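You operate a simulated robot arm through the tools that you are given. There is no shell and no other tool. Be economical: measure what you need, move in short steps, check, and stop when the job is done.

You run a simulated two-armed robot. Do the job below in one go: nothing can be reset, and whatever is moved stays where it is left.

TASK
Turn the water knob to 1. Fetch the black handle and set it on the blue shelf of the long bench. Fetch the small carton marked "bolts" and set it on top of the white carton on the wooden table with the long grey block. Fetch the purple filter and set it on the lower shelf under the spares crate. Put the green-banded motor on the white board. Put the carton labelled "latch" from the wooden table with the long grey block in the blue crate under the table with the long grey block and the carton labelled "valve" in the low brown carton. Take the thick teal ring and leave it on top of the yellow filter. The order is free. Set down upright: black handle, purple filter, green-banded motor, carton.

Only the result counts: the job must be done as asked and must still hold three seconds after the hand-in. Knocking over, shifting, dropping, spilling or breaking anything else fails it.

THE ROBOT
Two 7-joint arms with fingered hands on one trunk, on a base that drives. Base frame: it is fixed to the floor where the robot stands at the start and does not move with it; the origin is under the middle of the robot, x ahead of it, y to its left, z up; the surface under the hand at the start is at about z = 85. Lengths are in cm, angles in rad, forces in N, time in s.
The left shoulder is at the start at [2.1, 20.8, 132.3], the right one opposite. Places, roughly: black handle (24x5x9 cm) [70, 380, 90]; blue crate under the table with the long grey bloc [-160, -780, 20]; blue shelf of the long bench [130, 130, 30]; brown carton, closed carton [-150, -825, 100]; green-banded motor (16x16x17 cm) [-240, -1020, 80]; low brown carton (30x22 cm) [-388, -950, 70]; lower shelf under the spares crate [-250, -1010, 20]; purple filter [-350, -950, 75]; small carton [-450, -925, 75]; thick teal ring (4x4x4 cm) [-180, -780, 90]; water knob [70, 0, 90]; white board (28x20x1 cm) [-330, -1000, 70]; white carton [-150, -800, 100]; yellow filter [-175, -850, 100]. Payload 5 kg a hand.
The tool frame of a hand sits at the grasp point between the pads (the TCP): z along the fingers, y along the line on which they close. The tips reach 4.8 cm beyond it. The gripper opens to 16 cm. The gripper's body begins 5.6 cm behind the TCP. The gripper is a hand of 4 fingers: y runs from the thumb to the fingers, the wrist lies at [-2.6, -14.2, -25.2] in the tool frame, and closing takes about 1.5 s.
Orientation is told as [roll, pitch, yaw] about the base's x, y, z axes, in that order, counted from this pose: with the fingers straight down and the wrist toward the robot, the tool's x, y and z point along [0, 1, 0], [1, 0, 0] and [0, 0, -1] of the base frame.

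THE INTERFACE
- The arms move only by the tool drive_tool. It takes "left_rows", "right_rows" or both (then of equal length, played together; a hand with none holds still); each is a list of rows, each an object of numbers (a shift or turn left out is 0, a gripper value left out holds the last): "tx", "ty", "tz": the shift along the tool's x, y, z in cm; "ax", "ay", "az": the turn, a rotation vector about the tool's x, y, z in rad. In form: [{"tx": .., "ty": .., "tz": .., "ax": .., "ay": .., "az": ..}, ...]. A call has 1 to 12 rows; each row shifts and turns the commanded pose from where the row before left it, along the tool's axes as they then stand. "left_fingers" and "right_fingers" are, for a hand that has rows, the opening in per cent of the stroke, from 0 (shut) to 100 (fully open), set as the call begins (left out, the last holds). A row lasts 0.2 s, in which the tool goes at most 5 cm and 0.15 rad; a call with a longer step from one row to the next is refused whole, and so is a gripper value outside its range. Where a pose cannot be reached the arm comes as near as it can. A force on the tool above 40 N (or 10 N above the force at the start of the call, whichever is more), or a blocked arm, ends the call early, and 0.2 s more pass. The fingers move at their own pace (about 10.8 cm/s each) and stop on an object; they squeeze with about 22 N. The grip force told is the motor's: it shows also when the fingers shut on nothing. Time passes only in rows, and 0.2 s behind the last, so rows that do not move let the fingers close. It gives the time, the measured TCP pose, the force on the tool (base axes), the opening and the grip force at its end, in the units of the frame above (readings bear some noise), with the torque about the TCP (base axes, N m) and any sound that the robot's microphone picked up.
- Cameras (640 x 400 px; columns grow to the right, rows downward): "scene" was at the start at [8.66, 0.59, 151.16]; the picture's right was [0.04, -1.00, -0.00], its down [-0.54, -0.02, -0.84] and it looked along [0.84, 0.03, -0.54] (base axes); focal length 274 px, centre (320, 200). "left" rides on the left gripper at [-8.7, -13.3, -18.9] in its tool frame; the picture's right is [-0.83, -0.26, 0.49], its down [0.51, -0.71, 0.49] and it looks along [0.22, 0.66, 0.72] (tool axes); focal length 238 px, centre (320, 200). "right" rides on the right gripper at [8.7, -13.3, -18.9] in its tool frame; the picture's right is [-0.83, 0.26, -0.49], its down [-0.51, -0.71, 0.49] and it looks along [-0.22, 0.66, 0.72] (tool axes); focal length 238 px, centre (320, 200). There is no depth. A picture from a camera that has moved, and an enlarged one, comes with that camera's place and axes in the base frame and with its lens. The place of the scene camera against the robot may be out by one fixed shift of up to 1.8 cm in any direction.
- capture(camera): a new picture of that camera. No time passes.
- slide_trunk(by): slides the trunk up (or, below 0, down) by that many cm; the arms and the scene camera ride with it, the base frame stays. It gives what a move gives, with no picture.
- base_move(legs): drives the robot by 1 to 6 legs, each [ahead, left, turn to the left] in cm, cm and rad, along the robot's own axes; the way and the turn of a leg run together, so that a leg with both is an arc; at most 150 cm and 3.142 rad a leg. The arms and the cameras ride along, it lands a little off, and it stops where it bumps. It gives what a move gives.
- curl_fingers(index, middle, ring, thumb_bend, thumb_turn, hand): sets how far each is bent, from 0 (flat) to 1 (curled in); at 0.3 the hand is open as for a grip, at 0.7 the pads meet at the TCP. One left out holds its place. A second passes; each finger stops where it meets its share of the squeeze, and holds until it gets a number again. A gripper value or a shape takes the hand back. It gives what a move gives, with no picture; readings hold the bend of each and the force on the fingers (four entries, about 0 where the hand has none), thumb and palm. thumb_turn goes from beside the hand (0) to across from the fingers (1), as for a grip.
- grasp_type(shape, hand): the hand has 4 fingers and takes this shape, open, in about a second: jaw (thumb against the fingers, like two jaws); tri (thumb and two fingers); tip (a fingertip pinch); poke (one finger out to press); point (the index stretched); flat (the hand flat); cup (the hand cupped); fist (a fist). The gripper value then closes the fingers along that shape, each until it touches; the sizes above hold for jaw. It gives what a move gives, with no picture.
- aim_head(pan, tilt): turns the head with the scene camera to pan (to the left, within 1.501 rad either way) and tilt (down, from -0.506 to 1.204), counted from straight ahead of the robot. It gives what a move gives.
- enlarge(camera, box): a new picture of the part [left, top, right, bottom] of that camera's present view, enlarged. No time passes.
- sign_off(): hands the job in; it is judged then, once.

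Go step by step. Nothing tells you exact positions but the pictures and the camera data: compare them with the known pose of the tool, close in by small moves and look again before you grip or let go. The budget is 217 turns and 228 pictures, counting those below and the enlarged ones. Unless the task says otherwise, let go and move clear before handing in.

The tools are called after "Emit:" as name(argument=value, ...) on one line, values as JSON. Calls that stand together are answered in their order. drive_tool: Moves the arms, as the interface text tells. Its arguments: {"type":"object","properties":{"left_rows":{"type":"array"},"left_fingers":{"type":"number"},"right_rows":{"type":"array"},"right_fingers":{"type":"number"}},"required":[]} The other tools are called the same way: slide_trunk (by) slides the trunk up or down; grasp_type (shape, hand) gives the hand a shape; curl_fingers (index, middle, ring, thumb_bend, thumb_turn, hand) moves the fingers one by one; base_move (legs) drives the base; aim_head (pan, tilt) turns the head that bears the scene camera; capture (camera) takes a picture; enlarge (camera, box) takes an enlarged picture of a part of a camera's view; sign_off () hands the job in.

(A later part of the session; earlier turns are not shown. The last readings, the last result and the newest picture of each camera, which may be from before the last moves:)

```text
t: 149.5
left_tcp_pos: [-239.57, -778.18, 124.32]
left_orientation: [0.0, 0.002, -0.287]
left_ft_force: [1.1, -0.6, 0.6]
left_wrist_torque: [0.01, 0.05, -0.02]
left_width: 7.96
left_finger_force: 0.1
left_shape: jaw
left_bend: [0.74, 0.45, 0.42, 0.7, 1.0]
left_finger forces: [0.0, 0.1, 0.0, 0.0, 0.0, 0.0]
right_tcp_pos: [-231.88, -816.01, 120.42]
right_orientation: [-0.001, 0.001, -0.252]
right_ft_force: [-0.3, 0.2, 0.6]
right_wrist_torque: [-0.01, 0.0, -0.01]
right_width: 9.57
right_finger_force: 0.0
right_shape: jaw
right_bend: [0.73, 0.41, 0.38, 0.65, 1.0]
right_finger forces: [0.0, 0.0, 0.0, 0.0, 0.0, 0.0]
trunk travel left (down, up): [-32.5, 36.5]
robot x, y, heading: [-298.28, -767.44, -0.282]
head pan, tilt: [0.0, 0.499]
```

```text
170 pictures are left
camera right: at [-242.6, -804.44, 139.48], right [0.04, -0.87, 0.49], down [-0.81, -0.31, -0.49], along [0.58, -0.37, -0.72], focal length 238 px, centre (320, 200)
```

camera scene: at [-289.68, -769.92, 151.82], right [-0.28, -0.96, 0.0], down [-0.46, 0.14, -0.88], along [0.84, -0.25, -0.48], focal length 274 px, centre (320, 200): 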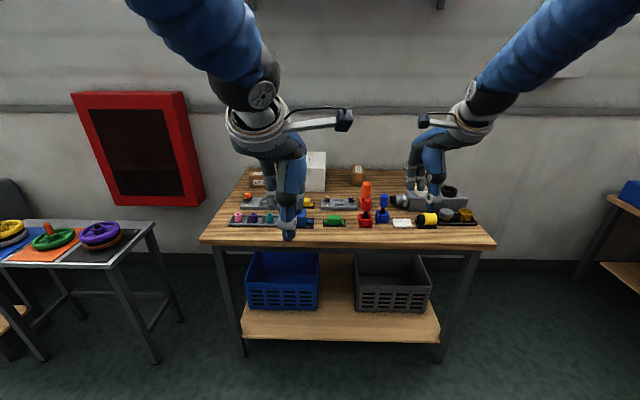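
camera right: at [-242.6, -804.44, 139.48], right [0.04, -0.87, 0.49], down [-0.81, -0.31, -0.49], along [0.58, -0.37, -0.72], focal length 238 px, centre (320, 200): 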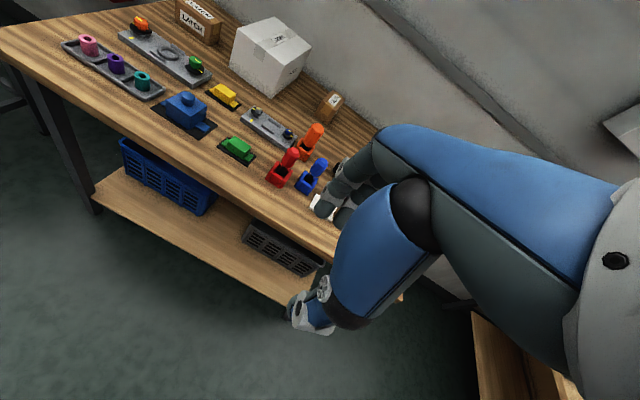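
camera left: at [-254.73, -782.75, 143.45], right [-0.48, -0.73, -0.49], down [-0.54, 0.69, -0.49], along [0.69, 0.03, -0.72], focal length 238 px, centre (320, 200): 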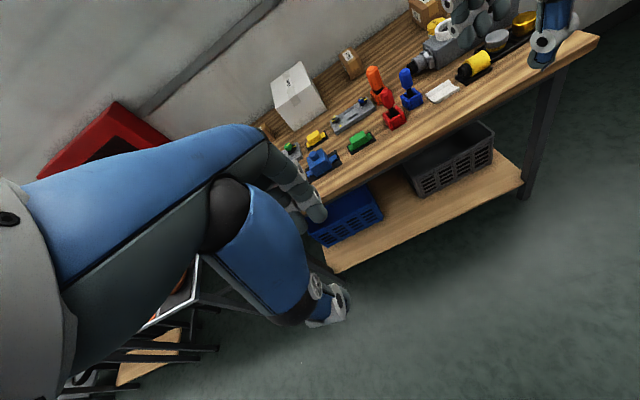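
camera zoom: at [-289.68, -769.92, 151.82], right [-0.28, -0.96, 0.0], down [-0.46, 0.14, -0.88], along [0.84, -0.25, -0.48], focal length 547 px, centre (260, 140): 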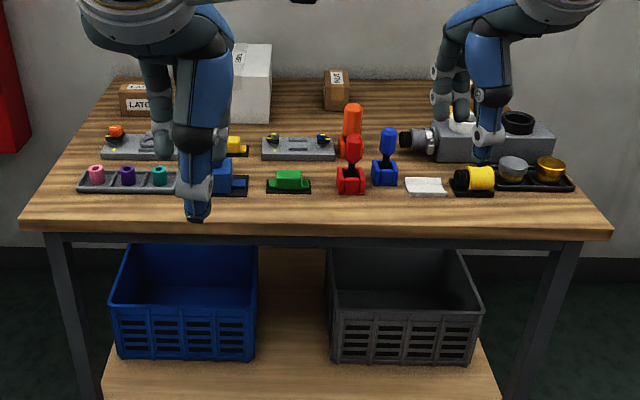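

Emit:
enlarge(camera="left", box=[260, 0, 580, 200])

Emit:
enlarge(camera="right", box=[50, 0, 370, 200])

```text
2.00 times, centred on (420, 100) of left
camera zoom: at [-254.73, -782.75, 143.45], right [-0.48, -0.73, -0.49], down [-0.54, 0.69, -0.49], along [0.69, 0.03, -0.72], focal length 477 px, centre (120, 400)
```

zoom: 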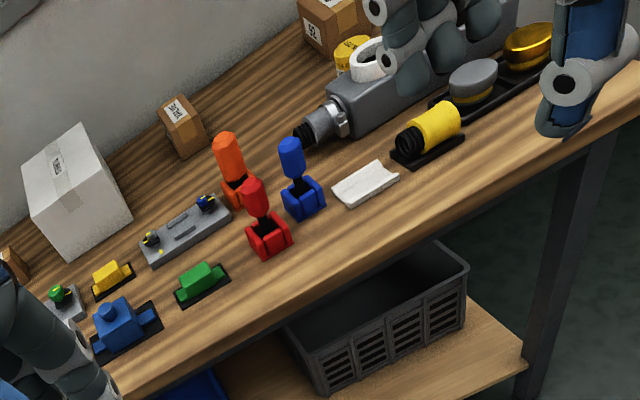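

```text
2.00 times, centred on (210, 100) of right
camera zoom: at [-242.6, -804.44, 139.48], right [0.04, -0.87, 0.49], down [-0.81, -0.31, -0.49], along [0.58, -0.37, -0.72], focal length 477 px, centre (540, 400)
```

zoom: 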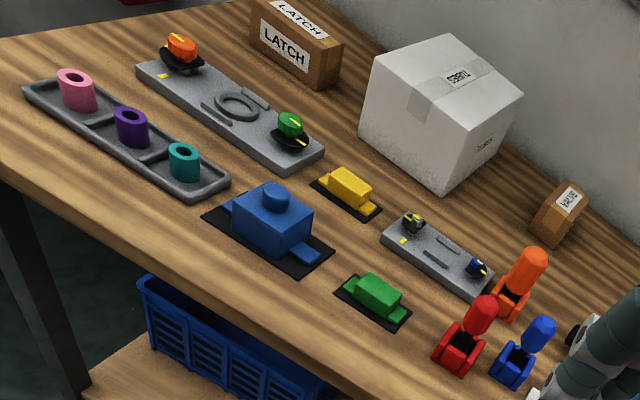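

I see LATCH (left back), white carton, VALVE carton, teal ring (third in the tray, about (−185,−778)), and a yellow filter behind the grey block. I'll drive closer, and try the fingertip pinch shape on the right hand for the ring.

Emit:
base_move(legs=[[30, 0, 0]])

Emit:
grasp_type(hand="right", shape="tip")

Emit:
capture(camera="right")

Emit:
capture(camera="scene")

```text
t: 151.5
left_tcp_pos: [-210.5, -786.8, 124.39]
left_orientation: [0.001, 0.001, -0.286]
left_ft_force: [-0.1, 0.4, 0.3]
left_wrist_torque: [-0.04, 0.06, -0.01]
left_width: 7.99
left_finger_force: 0.1
left_shape: jaw
left_bend: [0.74, 0.45, 0.42, 0.7, 1.0]
left_finger forces: [0.0, 0.0, 0.0, 0.1, 0.0, 0.1]
right_tcp_pos: [-202.91, -824.69, 120.31]
right_orientation: [0.0, 0.003, -0.251]
right_ft_force: [0.8, -0.2, -0.2]
right_wrist_torque: [0.02, 0.02, -0.01]
right_width: 9.61
right_finger_force: 0.1
right_shape: jaw
right_bend: [0.73, 0.41, 0.38, 0.65, 1.0]
right_finger forces: [0.1, 0.1, 0.1, 0.1, 0.0, 0.1]
trunk travel left (down, up): [-32.5, 36.5]
robot x, y, heading: [-269.14, -775.62, -0.284]
head pan, tilt: [0.0, 0.499]
```

```text
t: 152.4
left_tcp_pos: [-210.63, -786.69, 124.47]
left_orientation: [0.002, 0.002, -0.287]
left_ft_force: [-1.0, 0.7, -0.1]
left_wrist_torque: [0.03, 0.01, 0.0]
left_width: 7.98
left_finger_force: 0.0
left_shape: jaw
left_bend: [0.74, 0.45, 0.42, 0.7, 1.0]
left_finger forces: [0.0, 0.1, 0.0, 0.0, 0.0, 0.0]
right_tcp_pos: [-202.99, -824.65, 120.42]
right_orientation: [0.0, 0.002, -0.251]
right_ft_force: [0.2, -0.1, 0.0]
right_wrist_torque: [-0.04, -0.03, 0.0]
right_width: 16.02
right_finger_force: 0.2
right_shape: tip
right_bend: [0.3, 0.98, 0.99, 0.3, 0.98]
right_finger forces: [0.0, 0.0, 0.1, 0.1, 0.1, 0.0]
trunk travel left (down, up): [-32.5, 36.5]
robot x, y, heading: [-269.1, -775.86, -0.287]
head pan, tilt: [0.0, 0.499]
```

```text
167 pictures are left
camera right: at [-213.66, -812.97, 139.49], right [0.04, -0.87, 0.49], down [-0.81, -0.31, -0.49], along [0.58, -0.37, -0.72], focal length 238 px, centre (320, 200)
```

right: 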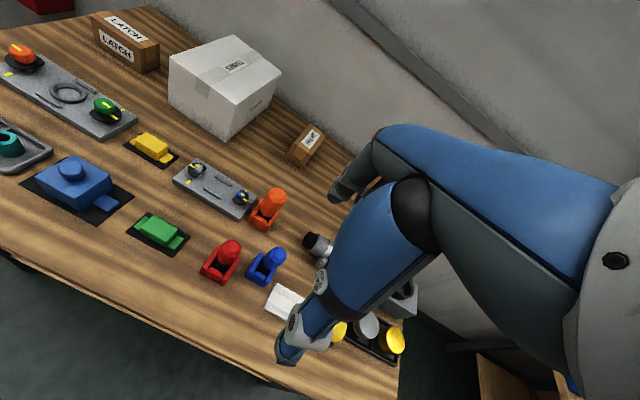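

```text
166 pictures are left
camera scene: at [-260.73, -778.45, 151.82], right [-0.28, -0.96, 0.0], down [-0.46, 0.14, -0.88], along [0.84, -0.25, -0.48], focal length 274 px, centre (320, 200)
```

scene: 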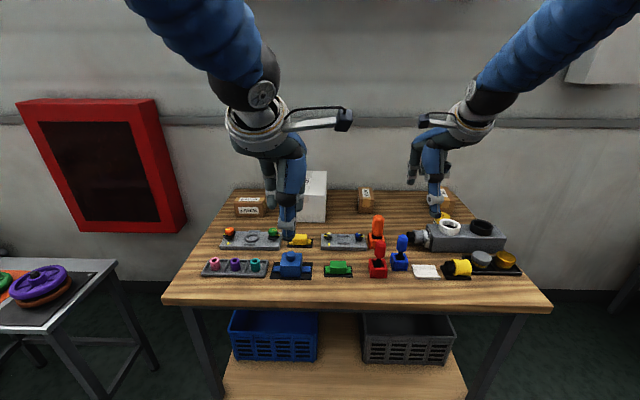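

Emit:
enlarge(camera="scene", box=[350, 170, 530, 290])

Emit:
enlarge(camera="scene", box=[180, 170, 360, 290])

Emit:
capture(camera="left")

```text
3.33 times, centred on (440, 230) of scene
camera zoom: at [-260.73, -778.45, 151.82], right [-0.28, -0.96, 0.0], down [-0.46, 0.14, -0.88], along [0.84, -0.25, -0.48], focal length 912 px, centre (-80, 100)
```

zoom: 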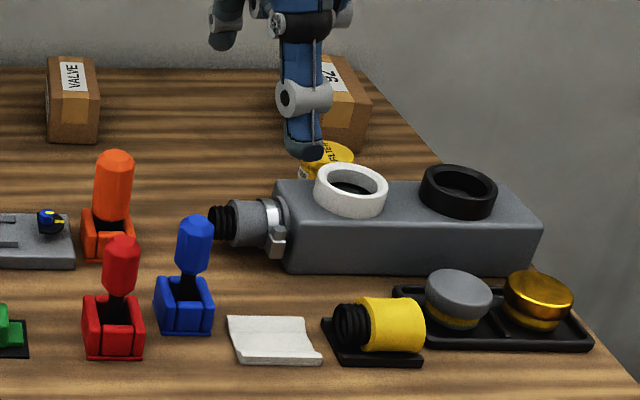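

```text
3.33 times, centred on (270, 230) of scene
camera zoom: at [-260.73, -778.45, 151.82], right [-0.28, -0.96, 0.0], down [-0.46, 0.14, -0.88], along [0.84, -0.25, -0.48], focal length 912 px, centre (487, 100)
```

zoom: 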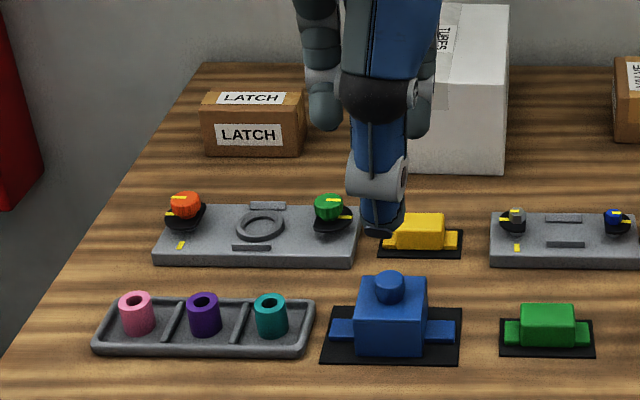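

```text
163 pictures are left
camera left: at [-225.78, -791.29, 143.45], right [-0.48, -0.73, -0.49], down [-0.54, 0.69, -0.49], along [0.69, 0.02, -0.72], focal length 238 px, centre (320, 200)
```

left: 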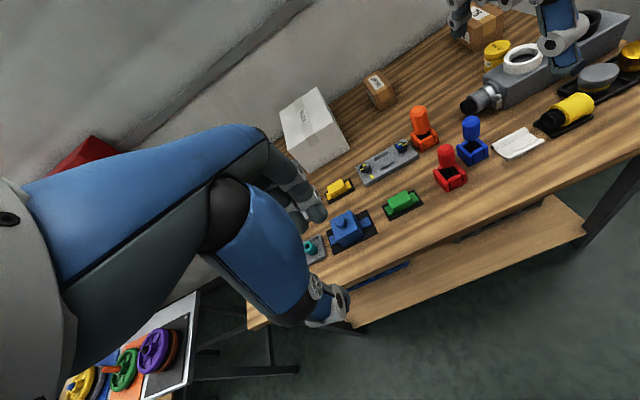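

Teal ring is at ≈(−185.2, −778.8), top z≈90. I'll use the left hand in the tip shape; first hover above it.

Emit:
grasp_type(hand="left", shape="tip")

Emit:
drive_tool(left_rows=[{"ty": 3.7, "tx": 2.5}, {"ty": 3.7, "tx": 2.5}, {"ty": 3.7, "tx": 2.5}, {"ty": 3.7, "tx": 2.5}, {"ty": 3.7, "tx": 2.5}, {"ty": 3.6, "tx": 2.3}, {"tz": 5}, {"tz": 5}, {"tz": 5}, {"tz": 5}, {"tz": 3}, {}], left_fingers=45)

Emit:
capture(camera="left")

Emit:
enlarge(camera="scene", box=[200, 190, 320, 290])

```text
t: 153.3
left_tcp_pos: [-210.56, -786.89, 124.43]
left_orientation: [0.0, 0.001, -0.288]
left_ft_force: [0.3, 0.4, -0.4]
left_wrist_torque: [0.01, 0.0, 0.0]
left_width: 15.98
left_finger_force: 0.0
left_shape: tip
left_bend: [0.3, 0.98, 0.99, 0.3, 0.98]
left_finger forces: [0.0, 0.1, 0.0, 0.1, 0.1, 0.0]
right_tcp_pos: [-202.92, -824.59, 120.45]
right_orientation: [-0.001, 0.003, -0.25]
right_ft_force: [0.1, -0.5, 0.1]
right_wrist_torque: [-0.02, 0.01, 0.02]
right_width: 16.01
right_finger_force: 0.0
right_shape: tip
right_bend: [0.3, 0.98, 0.99, 0.3, 0.98]
right_finger forces: [0.1, 0.1, 0.0, 0.0, 0.0, 0.0]
trunk travel left (down, up): [-32.5, 36.5]
robot x, y, heading: [-269.33, -775.65, -0.291]
head pan, tilt: [0.0, 0.499]
```

```text
t: 155.9
left_tcp_pos: [-185.42, -778.79, 101.64]
left_orientation: [0.002, -0.001, -0.286]
left_ft_force: [0.2, 0.6, -0.5]
left_wrist_torque: [-0.02, -0.06, 0.03]
left_width: 7.25
left_finger_force: 0.0
left_shape: tip
left_bend: [0.73, 0.98, 0.99, 0.71, 1.0]
left_finger forces: [0.1, 0.1, 0.0, 0.0, 0.0, 0.1]
right_tcp_pos: [-202.97, -824.52, 120.48]
right_orientation: [0.002, 0.001, -0.253]
right_ft_force: [-0.8, -0.4, -0.1]
right_wrist_torque: [-0.02, -0.04, -0.03]
right_width: 16.01
right_finger_force: 0.0
right_shape: tip
right_bend: [0.3, 0.98, 0.99, 0.3, 0.98]
right_finger forces: [0.0, 0.1, 0.0, 0.1, 0.1, 0.1]
trunk travel left (down, up): [-32.5, 36.5]
robot x, y, heading: [-269.63, -775.7, -0.285]
head pan, tilt: [0.0, 0.499]
```

```text
162 pictures are left
camera left: at [-200.48, -783.34, 120.47], right [-0.48, -0.73, -0.49], down [-0.54, 0.69, -0.49], along [0.69, 0.02, -0.72], focal length 238 px, centre (320, 200)
```

left: 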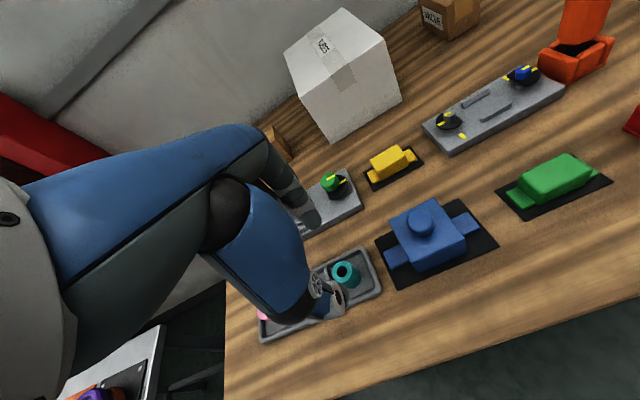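

```text
4.00 times, centred on (260, 240) of scene
camera zoom: at [-260.75, -778.47, 151.83], right [-0.28, -0.96, 0.0], down [-0.46, 0.14, -0.88], along [0.84, -0.25, -0.48], focal length 1095 px, centre (560, 40)
```

zoom: 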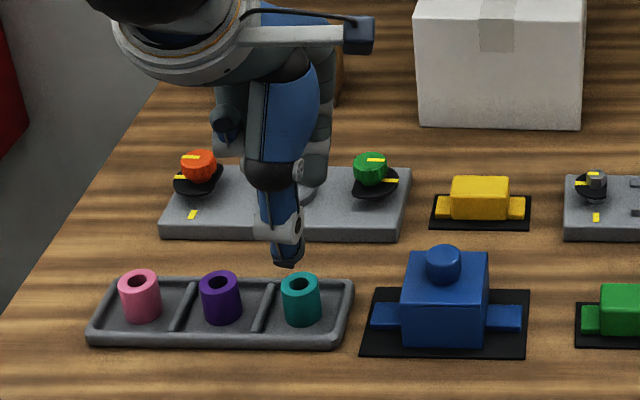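

Ring refined to (−184.4, −778.9). Descending so the tips clear the tray rim, then checking.

Emit:
drive_tool(left_rows=[{"ty": 0.95, "tx": 0.2, "tz": 3}, {"tz": 3}, {"tz": 2}, {"tz": 1.4}, {}], left_fingers=42)

Emit:
enlarge(camera="left", box=[240, 200, 440, 340])

Emit:
enlarge(camera="scene", box=[200, 210, 300, 290])

```text
t: 157.1
left_tcp_pos: [-184.25, -778.84, 92.05]
left_orientation: [0.0, 0.002, -0.286]
left_ft_force: [0.0, -0.2, -0.4]
left_wrist_torque: [-0.01, -0.01, 0.02]
left_width: 6.82
left_finger_force: 0.1
left_shape: tip
left_bend: [0.73, 0.98, 0.99, 0.72, 1.0]
left_finger forces: [0.0, 0.1, 0.0, 0.0, 0.0, 0.0]
right_tcp_pos: [-202.92, -824.71, 120.42]
right_orientation: [-0.001, 0.001, -0.251]
right_ft_force: [-0.5, -0.1, -0.1]
right_wrist_torque: [-0.02, 0.03, 0.0]
right_width: 16.0
right_finger_force: 0.0
right_shape: tip
right_bend: [0.3, 0.98, 0.99, 0.3, 0.98]
right_finger forces: [0.1, 0.0, 0.0, 0.1, 0.1, 0.0]
trunk travel left (down, up): [-32.5, 36.5]
robot x, y, heading: [-269.29, -775.79, -0.284]
head pan, tilt: [0.0, 0.499]
```

```text
2.86 times, centred on (340, 270) of left
camera zoom: at [-199.44, -783.41, 110.99], right [-0.48, -0.73, -0.49], down [-0.54, 0.69, -0.49], along [0.69, 0.02, -0.72], focal length 681 px, centre (263, 0)
```

zoom: 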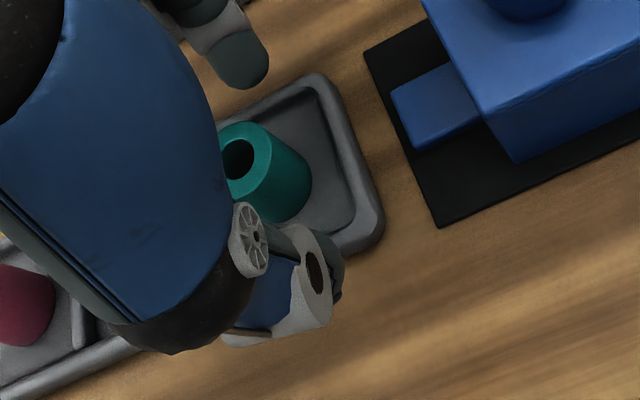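

```text
5.00 times, centred on (250, 250) of scene
camera zoom: at [-260.72, -778.45, 151.82], right [-0.28, -0.96, 0.0], down [-0.46, 0.14, -0.88], along [0.84, -0.25, -0.48], focal length 1369 px, centre (670, -50)
```

zoom: 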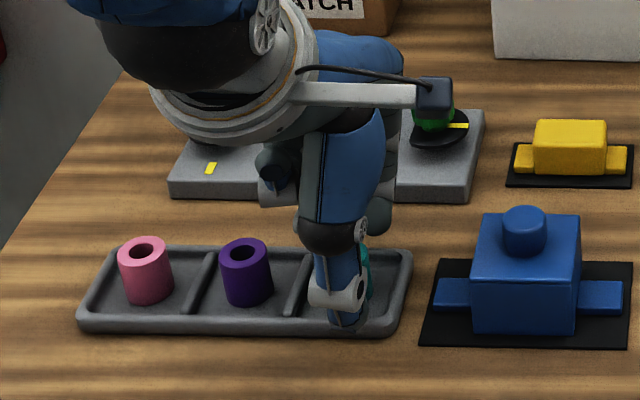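

Emit:
drive_tool(left_rows=[{"tx": 0.5}, {}, {}, {}, {}, {}, {}, {}, {}], left_fingers=0)

Emit:
enlarge(camera="left", box=[240, 200, 440, 340])

```text
t: 159.1
left_tcp_pos: [-184.25, -778.42, 92.0]
left_orientation: [0.0, 0.002, -0.287]
left_ft_force: [-0.4, 0.2, 0.1]
left_wrist_torque: [-0.04, 0.0, 0.0]
left_width: 2.21
left_finger_force: 21.8
left_shape: tip
left_bend: [0.72, 1.0, 1.0, 0.74, 1.0]
left_finger forces: [18.3, 0.0, 0.0, 0.1, 18.4, 0.0]
right_tcp_pos: [-202.92, -824.69, 120.32]
right_orientation: [-0.001, 0.002, -0.251]
right_ft_force: [-0.6, 0.1, -1.1]
right_wrist_torque: [-0.06, 0.0, 0.03]
right_width: 16.0
right_finger_force: 0.0
right_shape: tip
right_bend: [0.3, 0.98, 0.99, 0.3, 0.98]
right_finger forces: [0.0, 0.0, 0.0, 0.1, 0.1, 0.0]
trunk travel left (down, up): [-32.5, 36.5]
robot x, y, heading: [-269.15, -775.48, -0.289]
head pan, tilt: [0.0, 0.499]
```

```text
2.86 times, centred on (340, 270) of left
camera zoom: at [-199.3, -782.93, 110.98], right [-0.48, -0.73, -0.49], down [-0.54, 0.69, -0.49], along [0.69, 0.02, -0.72], focal length 681 px, centre (263, 0)
```

zoom: 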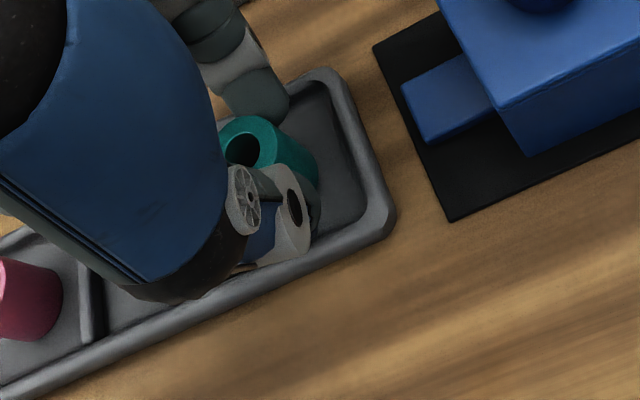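

Gripped. Lifting straight up and retracting.

Emit:
drive_tool(left_rows=[{"tz": -2}, {"tz": -3}, {"tz": -4}, {"tz": -5}, {"tz": -5}, {"tz": -5}, {"tz": -5}, {"tz": -4}, {}])

Emit:
capture(camera="left")

Emit:
enlarge(camera="scene", box=[200, 130, 400, 290])

```text
t: 161.1
left_tcp_pos: [-183.95, -778.39, 124.97]
left_orientation: [0.001, 0.004, -0.286]
left_ft_force: [0.9, -0.8, -1.6]
left_wrist_torque: [-0.04, 0.0, -0.02]
left_width: 2.22
left_finger_force: 21.6
left_shape: tip
left_bend: [0.72, 1.0, 1.0, 0.74, 1.0]
left_finger forces: [18.2, 0.0, 0.1, 0.1, 18.4, 0.0]
right_tcp_pos: [-202.79, -824.62, 120.29]
right_orientation: [0.001, 0.003, -0.251]
right_ft_force: [0.5, -0.1, 0.5]
right_wrist_torque: [0.02, 0.03, 0.04]
right_width: 16.03
right_finger_force: 0.0
right_shape: tip
right_bend: [0.3, 0.98, 0.99, 0.3, 0.98]
right_finger forces: [0.0, 0.1, 0.0, 0.0, 0.0, 0.1]
trunk travel left (down, up): [-32.5, 36.5]
robot x, y, heading: [-268.87, -775.71, -0.286]
head pan, tilt: [0.0, 0.499]
```

```text
157 pictures are left
camera left: at [-199.13, -782.99, 143.94], right [-0.48, -0.73, -0.49], down [-0.54, 0.69, -0.49], along [0.69, 0.02, -0.72], focal length 238 px, centre (320, 200)
```

left: 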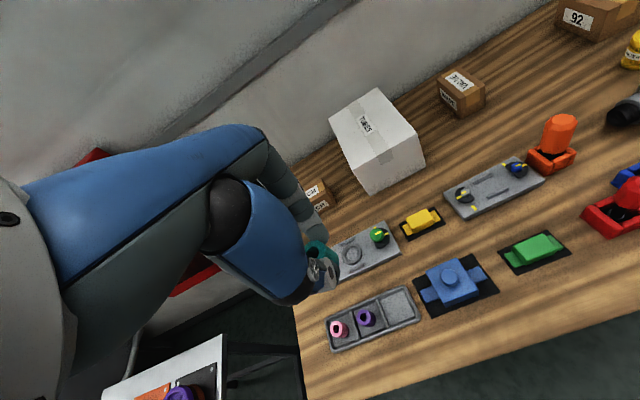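

```text
2.50 times, centred on (300, 210) of scene
camera zoom: at [-260.59, -778.47, 151.8], right [-0.28, -0.96, 0.0], down [-0.46, 0.14, -0.88], along [0.84, -0.25, -0.48], focal length 684 px, centre (370, 175)
```

zoom: 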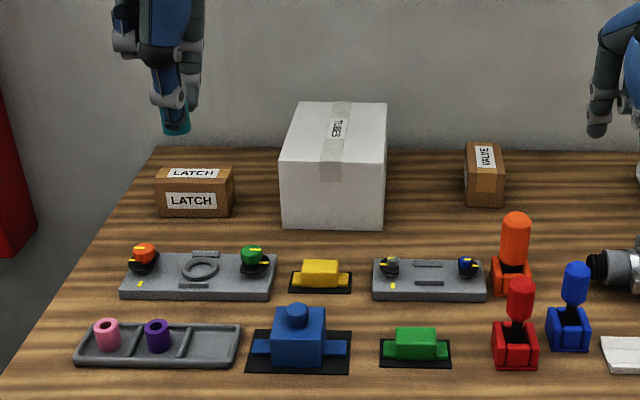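

Ring held. Driving sideways right so the yellow filter comes in front of the left hand.

Emit:
base_move(legs=[[0, -75, 0]])

Emit:
capture(camera="scene")

Emit:
capture(camera="left")

Emit:
capture(camera="right")

```text
t: 165.2
left_tcp_pos: [-205.0, -849.96, 124.98]
left_orientation: [0.0, 0.001, -0.276]
left_ft_force: [0.8, -0.1, 0.2]
left_wrist_torque: [-0.01, -0.02, 0.02]
left_width: 2.23
left_finger_force: 22.1
left_shape: tip
left_bend: [0.72, 1.0, 1.0, 0.74, 1.0]
left_finger forces: [18.4, 0.0, 0.0, 0.1, 18.4, 0.0]
right_tcp_pos: [-223.28, -896.26, 120.34]
right_orientation: [-0.001, 0.0, -0.241]
right_ft_force: [0.3, -0.2, -1.1]
right_wrist_torque: [0.03, -0.04, 0.01]
right_width: 15.99
right_finger_force: 0.0
right_shape: tip
right_bend: [0.3, 0.98, 0.99, 0.3, 0.98]
right_finger forces: [0.0, 0.0, 0.0, 0.0, 0.0, 0.0]
trunk travel left (down, up): [-32.5, 36.5]
robot x, y, heading: [-289.92, -848.44, -0.276]
head pan, tilt: [0.0, 0.499]
```

```text
155 pictures are left
camera scene: at [-281.57, -850.8, 151.81], right [-0.27, -0.96, 0.0], down [-0.46, 0.13, -0.88], along [0.84, -0.24, -0.48], focal length 274 px, centre (320, 200)
```

scene: 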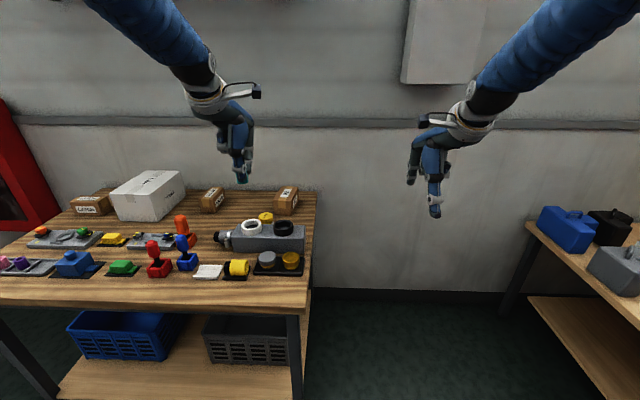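

```text
154 pictures are left
camera left: at [-220.06, -854.66, 143.98], right [-0.48, -0.73, -0.49], down [-0.55, 0.68, -0.49], along [0.69, 0.03, -0.72], focal length 238 px, centre (320, 200)
```

left: 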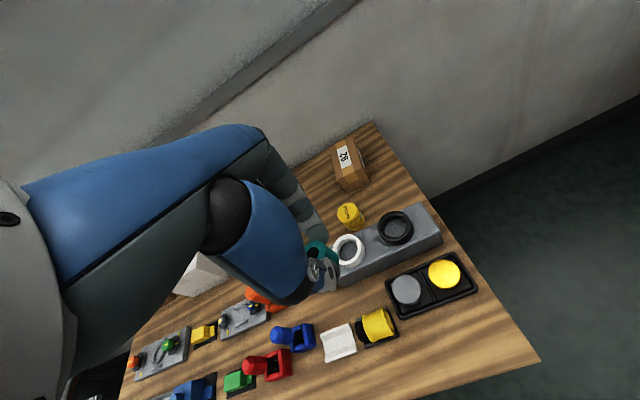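

```text
153 pictures are left
camera right: at [-234.14, -884.81, 139.46], right [0.05, -0.87, 0.49], down [-0.81, -0.32, -0.49], along [0.58, -0.37, -0.72], focal length 238 px, centre (320, 200)
```

right: 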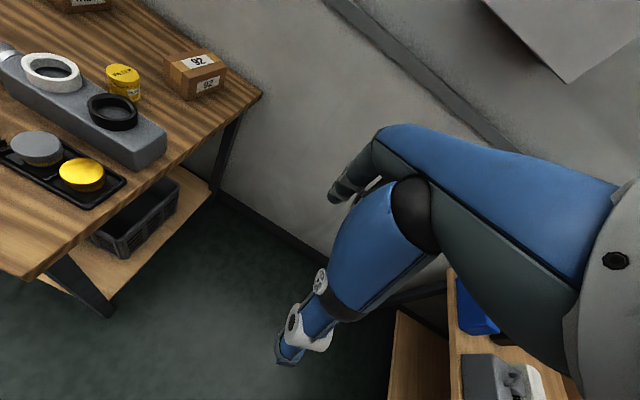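

Yellow filter's top is at (−180.6, −856.5, ~91.6), aligned laterally with the left hand. I'll drive 16 cm closer and re-measure.

Emit:
base_move(legs=[[16, 0, 0]])

Emit:
capture(camera="left")

Emit:
capture(camera="right")

Emit:
capture(camera="scene")

```text
t: 166.6
left_tcp_pos: [-189.71, -854.37, 124.98]
left_orientation: [0.0, 0.002, -0.276]
left_ft_force: [1.1, -0.3, -0.8]
left_wrist_torque: [0.01, 0.07, -0.02]
left_width: 2.22
left_finger_force: 22.0
left_shape: tip
left_bend: [0.72, 1.0, 1.0, 0.74, 1.0]
left_finger forces: [18.3, 0.1, 0.0, 0.0, 18.4, 0.0]
right_tcp_pos: [-207.94, -900.68, 120.33]
right_orientation: [0.0, 0.003, -0.241]
right_ft_force: [0.8, -0.8, -0.6]
right_wrist_torque: [0.01, 0.03, 0.01]
right_width: 16.0
right_finger_force: 0.1
right_shape: tip
right_bend: [0.3, 0.98, 0.99, 0.3, 0.98]
right_finger forces: [0.0, 0.0, 0.0, 0.0, 0.1, 0.0]
trunk travel left (down, up): [-32.5, 36.5]
robot x, y, heading: [-274.64, -852.58, -0.273]
head pan, tilt: [0.0, 0.499]
```

```text
152 pictures are left
camera left: at [-204.61, -859.07, 143.92], right [-0.48, -0.73, -0.49], down [-0.55, 0.68, -0.49], along [0.69, 0.03, -0.72], focal length 238 px, centre (320, 200)
```

left: 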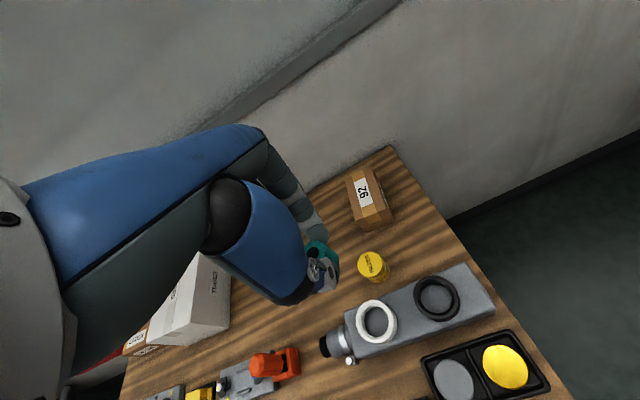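

```text
151 pictures are left
camera right: at [-218.73, -889.21, 139.42], right [0.05, -0.87, 0.49], down [-0.81, -0.32, -0.49], along [0.58, -0.37, -0.72], focal length 238 px, centre (320, 200)
```

right: 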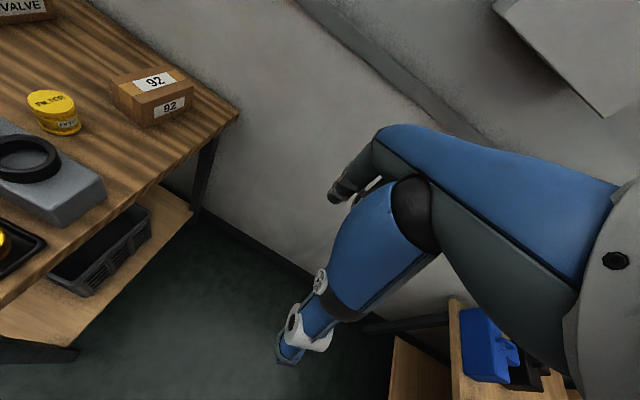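

```text
150 pictures are left
camera scene: at [-266.12, -855.15, 151.81], right [-0.27, -0.96, 0.0], down [-0.46, 0.13, -0.88], along [0.84, -0.24, -0.48], focal length 274 px, centre (320, 200)
```

scene: 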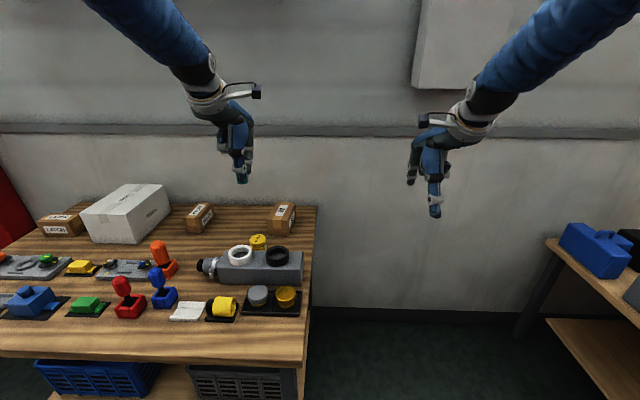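

Filter top at about (−180.5, −856.8). Moving the ring above it with ~5 cm clearance.

Emit:
drive_tool(left_rows=[{"ty": 3.2, "tx": 0.1}, {"ty": 3.2, "tx": 0.1}, {"ty": 3.1}, {"tz": 5}, {"tz": 5}, {"tz": 5}, {"tz": 4}, {"tz": 2}, {}])

Emit:
capture(camera="left")

Emit:
enlarge(camera="scene", box=[190, 180, 310, 290])

Emit:
enlarge(camera="right", box=[0, 40, 160, 160])

```text
t: 168.6
left_tcp_pos: [-180.56, -856.63, 103.9]
left_orientation: [0.0, 0.002, -0.274]
left_ft_force: [-0.1, 0.3, -0.6]
left_wrist_torque: [0.04, -0.03, -0.01]
left_width: 2.22
left_finger_force: 21.8
left_shape: tip
left_bend: [0.72, 1.0, 1.0, 0.74, 1.0]
left_finger forces: [18.2, 0.1, 0.0, 0.0, 18.3, 0.0]
right_tcp_pos: [-208.02, -900.67, 120.39]
right_orientation: [-0.002, 0.001, -0.241]
right_ft_force: [-0.1, 1.1, -0.1]
right_wrist_torque: [-0.01, 0.02, 0.01]
right_width: 15.99
right_finger_force: 0.0
right_shape: tip
right_bend: [0.3, 0.98, 0.99, 0.3, 0.98]
right_finger forces: [0.1, 0.0, 0.0, 0.1, 0.1, 0.0]
trunk travel left (down, up): [-32.5, 36.5]
robot x, y, heading: [-274.47, -852.59, -0.276]
head pan, tilt: [0.0, 0.499]
```

```text
149 pictures are left
camera left: at [-195.65, -861.39, 122.91], right [-0.48, -0.73, -0.49], down [-0.54, 0.68, -0.49], along [0.69, 0.03, -0.72], focal length 238 px, centre (320, 200)
```

left: 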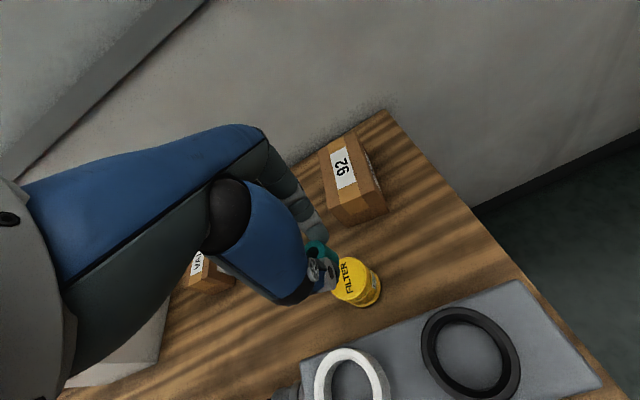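

```text
3.64 times, centred on (250, 235) of scene
camera zoom: at [-266.23, -855.13, 151.82], right [-0.27, -0.96, 0.0], down [-0.46, 0.13, -0.88], along [0.84, -0.24, -0.48], focal length 995 px, centre (574, 73)
```

zoom: 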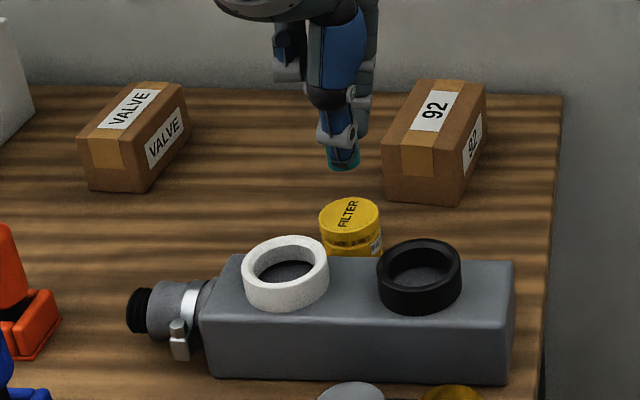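

```text
3.33 times, centred on (80, 100) of right
camera zoom: at [-218.82, -889.2, 139.47], right [0.05, -0.87, 0.49], down [-0.81, -0.32, -0.49], along [0.58, -0.37, -0.72], focal length 794 px, centre (1120, 533)
```

zoom: 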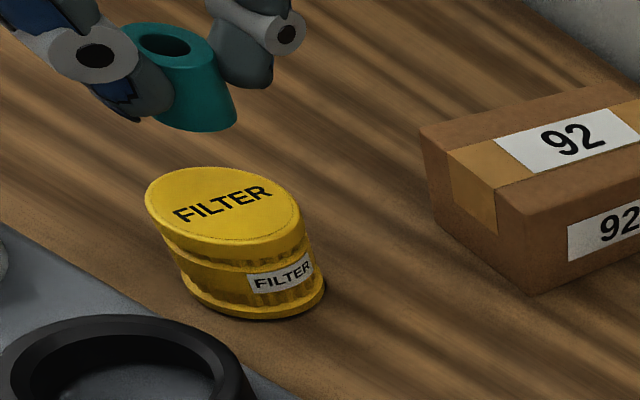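

Small correction (−1.3, −0.6), then lowering to just above the cap.

Emit:
drive_tool(left_rows=[{"ty": -1.1, "tx": -0.8}, {"tz": 1.5}, {"tz": 1.5}, {"tz": 0.8}, {}])

Emit:
enlarge(camera="right", box=[0, 40, 160, 160])

Emit:
enlarge(camera="scene", box=[210, 190, 310, 270])

```text
t: 169.8
left_tcp_pos: [-181.72, -857.17, 100.2]
left_orientation: [0.0, 0.001, -0.276]
left_ft_force: [-0.1, 0.4, -1.0]
left_wrist_torque: [-0.01, -0.03, 0.0]
left_width: 2.21
left_finger_force: 21.9
left_shape: tip
left_bend: [0.72, 1.0, 1.0, 0.74, 1.0]
left_finger forces: [18.2, 0.0, 0.0, 0.1, 18.3, 0.0]
right_tcp_pos: [-208.04, -900.83, 120.38]
right_orientation: [-0.001, 0.002, -0.241]
right_ft_force: [0.3, 0.1, 0.6]
right_wrist_torque: [0.0, 0.0, -0.01]
right_width: 16.03
right_finger_force: 0.2
right_shape: tip
right_bend: [0.3, 0.98, 0.99, 0.3, 0.98]
right_finger forces: [0.0, 0.0, 0.0, 0.1, 0.0, 0.0]
trunk travel left (down, up): [-32.5, 36.5]
robot x, y, heading: [-274.92, -852.47, -0.278]
head pan, tilt: [0.0, 0.499]
```

```text
3.33 times, centred on (80, 100) of right
camera zoom: at [-218.79, -889.19, 139.45], right [0.05, -0.87, 0.49], down [-0.81, -0.32, -0.49], along [0.58, -0.37, -0.72], focal length 794 px, centre (1120, 533)
```

zoom: 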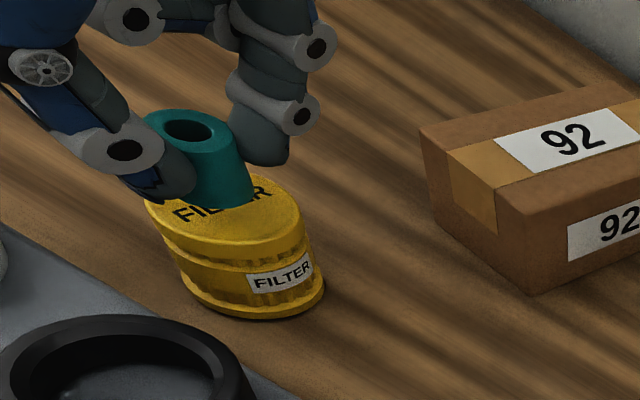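

```text
5.00 times, centred on (260, 230) of scene
camera zoom: at [-266.19, -855.13, 151.81], right [-0.27, -0.96, 0.0], down [-0.46, 0.13, -0.88], along [0.84, -0.24, -0.48], focal length 1369 px, centre (620, 50)
```

zoom: 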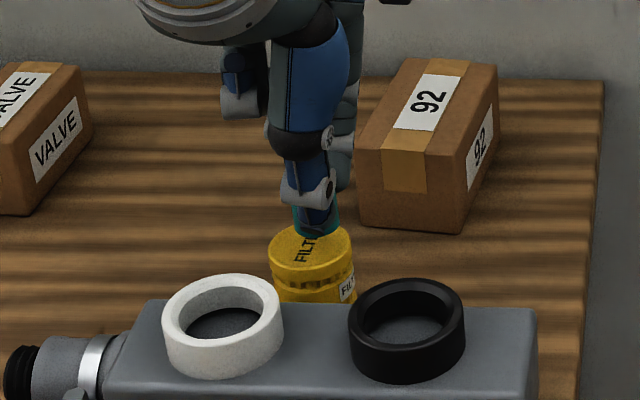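

Well centred. Lowering the last bit with small steps.

Emit:
drive_tool(left_rows=[{"tz": 0.3}, {"tz": 0.3}, {}])

Emit:
enlarge(camera="right", box=[0, 40, 160, 160])

```text
t: 170.6
left_tcp_pos: [-181.72, -857.2, 99.55]
left_orientation: [0.0, 0.002, -0.275]
left_ft_force: [1.2, 0.2, -0.5]
left_wrist_torque: [-0.01, 0.01, 0.02]
left_width: 2.21
left_finger_force: 22.1
left_shape: tip
left_bend: [0.72, 1.0, 1.0, 0.74, 1.0]
left_finger forces: [18.1, 0.0, 0.1, 0.0, 18.1, 0.0]
right_tcp_pos: [-207.95, -900.76, 120.32]
right_orientation: [0.0, 0.0, -0.24]
right_ft_force: [0.2, -0.3, -0.1]
right_wrist_torque: [0.01, -0.01, -0.01]
right_width: 16.01
right_finger_force: 0.1
right_shape: tip
right_bend: [0.3, 0.98, 0.99, 0.3, 0.98]
right_finger forces: [0.0, 0.0, 0.0, 0.1, 0.0, 0.0]
trunk travel left (down, up): [-32.5, 36.5]
robot x, y, heading: [-274.96, -852.58, -0.277]
head pan, tilt: [0.0, 0.499]
```

```text
3.33 times, centred on (80, 100) of right
camera zoom: at [-218.79, -889.19, 139.45], right [0.05, -0.87, 0.49], down [-0.81, -0.32, -0.49], along [0.58, -0.37, -0.72], focal length 794 px, centre (1120, 533)
```

zoom: 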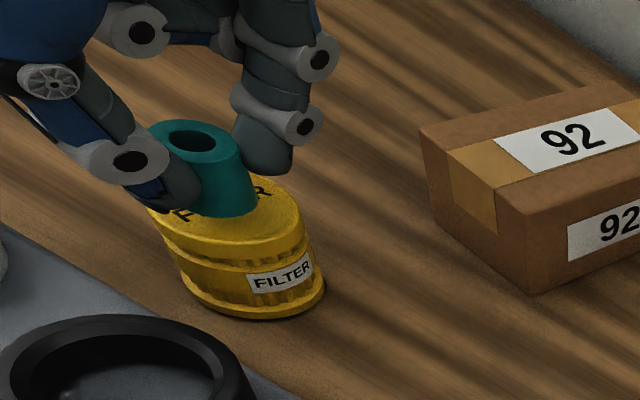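

Emit:
drive_tool(left_rows=[{"tz": 0.3}, {"tz": 0.2}, {}])

Emit:
enlarge(camera="right", box=[0, 40, 160, 160])

```text
t: 171.4
left_tcp_pos: [-181.73, -857.17, 99.06]
left_orientation: [0.0, 0.002, -0.275]
left_ft_force: [-0.1, 1.0, -1.1]
left_wrist_torque: [-0.01, 0.0, -0.06]
left_width: 2.21
left_finger_force: 22.3
left_shape: tip
left_bend: [0.72, 1.0, 1.0, 0.74, 1.0]
left_finger forces: [18.2, 0.0, 0.0, 0.1, 18.3, 0.0]
right_tcp_pos: [-207.95, -900.77, 120.32]
right_orientation: [-0.001, 0.002, -0.242]
right_ft_force: [0.3, 0.0, 0.0]
right_wrist_torque: [-0.03, 0.02, -0.02]
right_width: 15.98
right_finger_force: 0.0
right_shape: tip
right_bend: [0.3, 0.98, 0.99, 0.3, 0.98]
right_finger forces: [0.1, 0.0, 0.0, 0.0, 0.1, 0.0]
trunk travel left (down, up): [-32.5, 36.5]
robot x, y, heading: [-274.83, -852.7, -0.277]
head pan, tilt: [0.0, 0.499]
```

```text
3.33 times, centred on (80, 100) of right
camera zoom: at [-218.79, -889.19, 139.45], right [0.05, -0.87, 0.49], down [-0.81, -0.32, -0.49], along [0.58, -0.37, -0.72], focal length 794 px, centre (1120, 533)
```

zoom: 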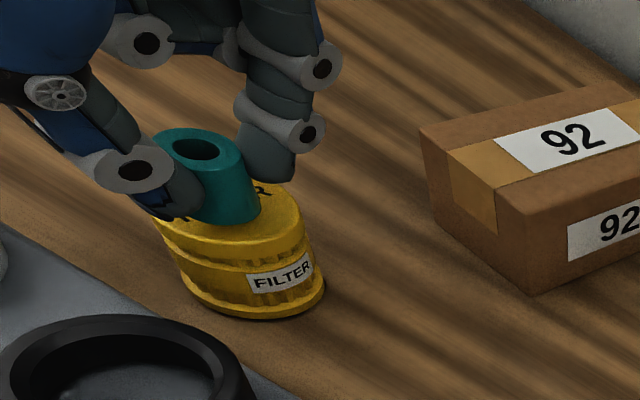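

Emit:
drive_tool(left_rows=[{"tz": 0.2}, {"tz": 0.2}, {}])

Emit:
enlarge(camera="right", box=[0, 60, 120, 150])

```text
t: 172.2
left_tcp_pos: [-181.76, -857.26, 98.74]
left_orientation: [0.0, 0.002, -0.276]
left_ft_force: [-0.1, -0.3, -1.0]
left_wrist_torque: [-0.01, 0.03, 0.02]
left_width: 2.21
left_finger_force: 22.1
left_shape: tip
left_bend: [0.72, 1.0, 1.0, 0.74, 1.0]
left_finger forces: [18.2, 0.1, 0.1, 0.1, 18.2, 0.0]
right_tcp_pos: [-208.0, -900.72, 120.4]
right_orientation: [0.0, 0.003, -0.242]
right_ft_force: [-0.4, -0.3, -0.4]
right_wrist_torque: [0.0, 0.02, -0.02]
right_width: 15.99
right_finger_force: 0.0
right_shape: tip
right_bend: [0.3, 0.98, 0.99, 0.3, 0.98]
right_finger forces: [0.1, 0.0, 0.1, 0.0, 0.1, 0.0]
trunk travel left (down, up): [-32.5, 36.5]
robot x, y, heading: [-274.88, -852.66, -0.281]
head pan, tilt: [0.0, 0.499]
```

```text
4.44 times, centred on (60, 105) of right
camera zoom: at [-218.8, -889.19, 139.45], right [0.05, -0.87, 0.49], down [-0.81, -0.32, -0.49], along [0.58, -0.37, -0.72], focal length 1059 px, centre (1476, 622)
```

zoom: 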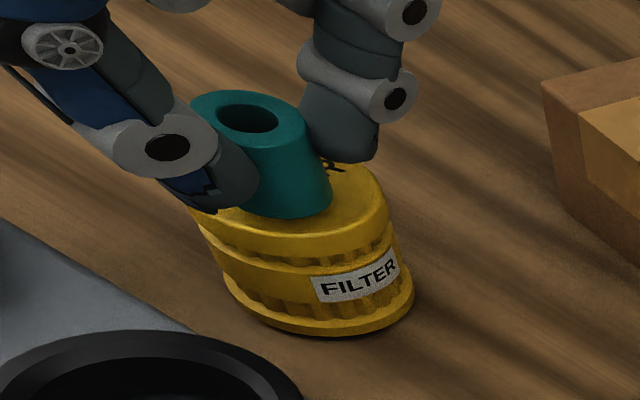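

Emit:
drive_tool(left_rows=[{"tz": 0.2}, {"tz": 0.2}, {}])

Emit:
enlarge(camera="right", box=[0, 60, 120, 150])

```text
t: 173.0
left_tcp_pos: [-181.78, -857.1, 98.22]
left_orientation: [0.0, 0.002, -0.275]
left_ft_force: [0.0, 1.0, -0.9]
left_wrist_torque: [0.0, 0.02, 0.02]
left_width: 2.21
left_finger_force: 22.2
left_shape: tip
left_bend: [0.72, 1.0, 1.0, 0.74, 1.0]
left_finger forces: [18.1, 0.0, 0.1, 0.0, 18.3, 0.0]
right_tcp_pos: [-207.91, -900.64, 120.36]
right_orientation: [0.0, 0.002, -0.24]
right_ft_force: [0.6, -0.3, -0.6]
right_wrist_torque: [0.02, 0.01, 0.01]
right_width: 16.0
right_finger_force: 0.0
right_shape: tip
right_bend: [0.3, 0.98, 0.99, 0.3, 0.98]
right_finger forces: [0.0, 0.0, 0.1, 0.1, 0.0, 0.1]
trunk travel left (down, up): [-32.5, 36.5]
robot x, y, heading: [-274.57, -852.38, -0.277]
head pan, tilt: [0.0, 0.499]
```

```text
4.44 times, centred on (60, 105) of right
camera zoom: at [-218.8, -889.19, 139.45], right [0.05, -0.87, 0.49], down [-0.81, -0.32, -0.49], along [0.58, -0.37, -0.72], focal length 1059 px, centre (1476, 622)
```

zoom: 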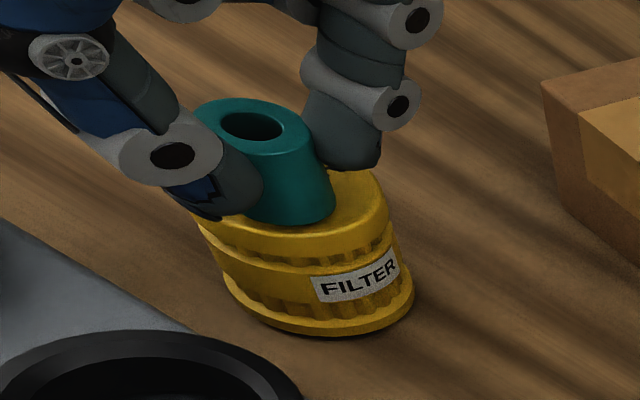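

Emit:
drive_tool(left_rows=[{"tz": 0.2}, {"tz": 0.2}, {}])

Emit:
enlarge(camera="right", box=[0, 60, 120, 150])

```text
t: 173.8
left_tcp_pos: [-181.68, -857.09, 97.88]
left_orientation: [0.0, 0.001, -0.276]
left_ft_force: [0.1, 0.3, -1.0]
left_wrist_torque: [0.01, -0.01, 0.02]
left_width: 2.2
left_finger_force: 21.9
left_shape: tip
left_bend: [0.72, 1.0, 1.0, 0.74, 1.0]
left_finger forces: [18.2, 0.0, 0.0, 0.0, 18.1, 0.0]
right_tcp_pos: [-207.98, -900.69, 120.26]
right_orientation: [0.0, 0.001, -0.243]
right_ft_force: [0.1, -0.6, -0.1]
right_wrist_torque: [0.02, 0.02, 0.0]
right_width: 15.97
right_finger_force: 0.1
right_shape: tip
right_bend: [0.3, 0.98, 0.99, 0.3, 0.98]
right_finger forces: [0.0, 0.0, 0.0, 0.0, 0.1, 0.0]
trunk travel left (down, up): [-32.5, 36.5]
robot x, y, heading: [-274.88, -852.48, -0.277]
head pan, tilt: [0.0, 0.499]
```

```text
4.44 times, centred on (60, 105) of right
camera zoom: at [-218.8, -889.19, 139.45], right [0.05, -0.87, 0.49], down [-0.81, -0.32, -0.49], along [0.58, -0.37, -0.72], focal length 1059 px, centre (1476, 622)
```

zoom: 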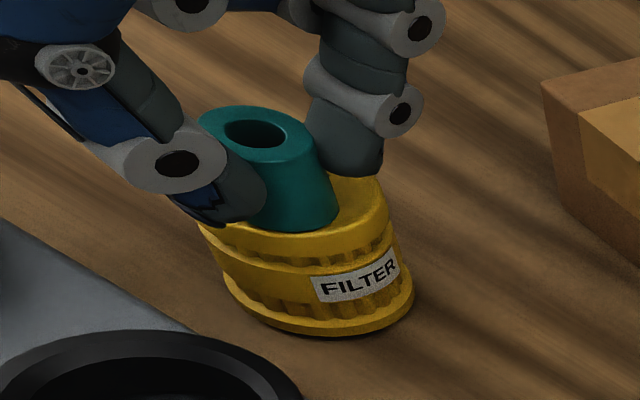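

Shifting 0.7 cm forward for centring, then continuing down.

Emit:
drive_tool(left_rows=[{"ty": 0.7, "tx": 0.2}, {"tz": 0.2}, {"tz": 0.2}, {}])

Emit:
enlarge(camera="right", box=[0, 60, 120, 150])

```text
t: 174.8
left_tcp_pos: [-180.9, -857.12, 97.9]
left_orientation: [0.001, -0.003, -0.276]
left_ft_force: [0.5, 1.3, 14.1]
left_wrist_torque: [0.04, -0.1, 0.01]
left_width: 2.26
left_finger_force: 21.9
left_shape: tip
left_bend: [0.72, 1.0, 1.0, 0.74, 1.0]
left_finger forces: [20.4, 0.0, 0.0, 0.0, 21.2, 0.0]
right_tcp_pos: [-208.06, -900.61, 120.43]
right_orientation: [0.0, 0.002, -0.24]
right_ft_force: [0.3, -0.3, -0.6]
right_wrist_torque: [0.01, 0.01, -0.03]
right_width: 15.99
right_finger_force: 0.0
right_shape: tip
right_bend: [0.3, 0.98, 0.99, 0.3, 0.98]
right_finger forces: [0.1, 0.0, 0.1, 0.0, 0.0, 0.1]
trunk travel left (down, up): [-32.5, 36.5]
robot x, y, heading: [-274.71, -852.43, -0.277]
head pan, tilt: [0.0, 0.499]
```

```text
4.44 times, centred on (60, 105) of right
camera zoom: at [-218.92, -889.19, 139.52], right [0.05, -0.87, 0.49], down [-0.81, -0.32, -0.49], along [0.58, -0.37, -0.72], focal length 1059 px, centre (1476, 622)
```

zoom: 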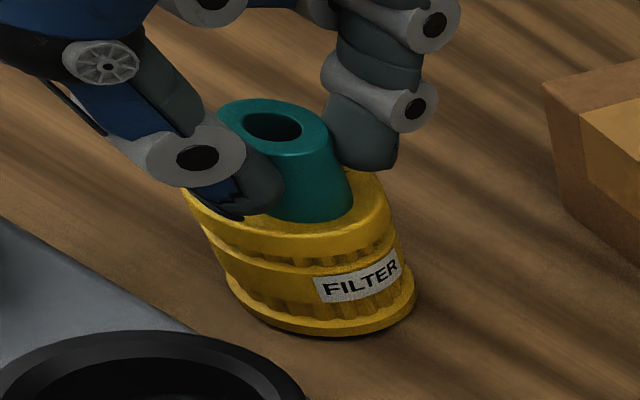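

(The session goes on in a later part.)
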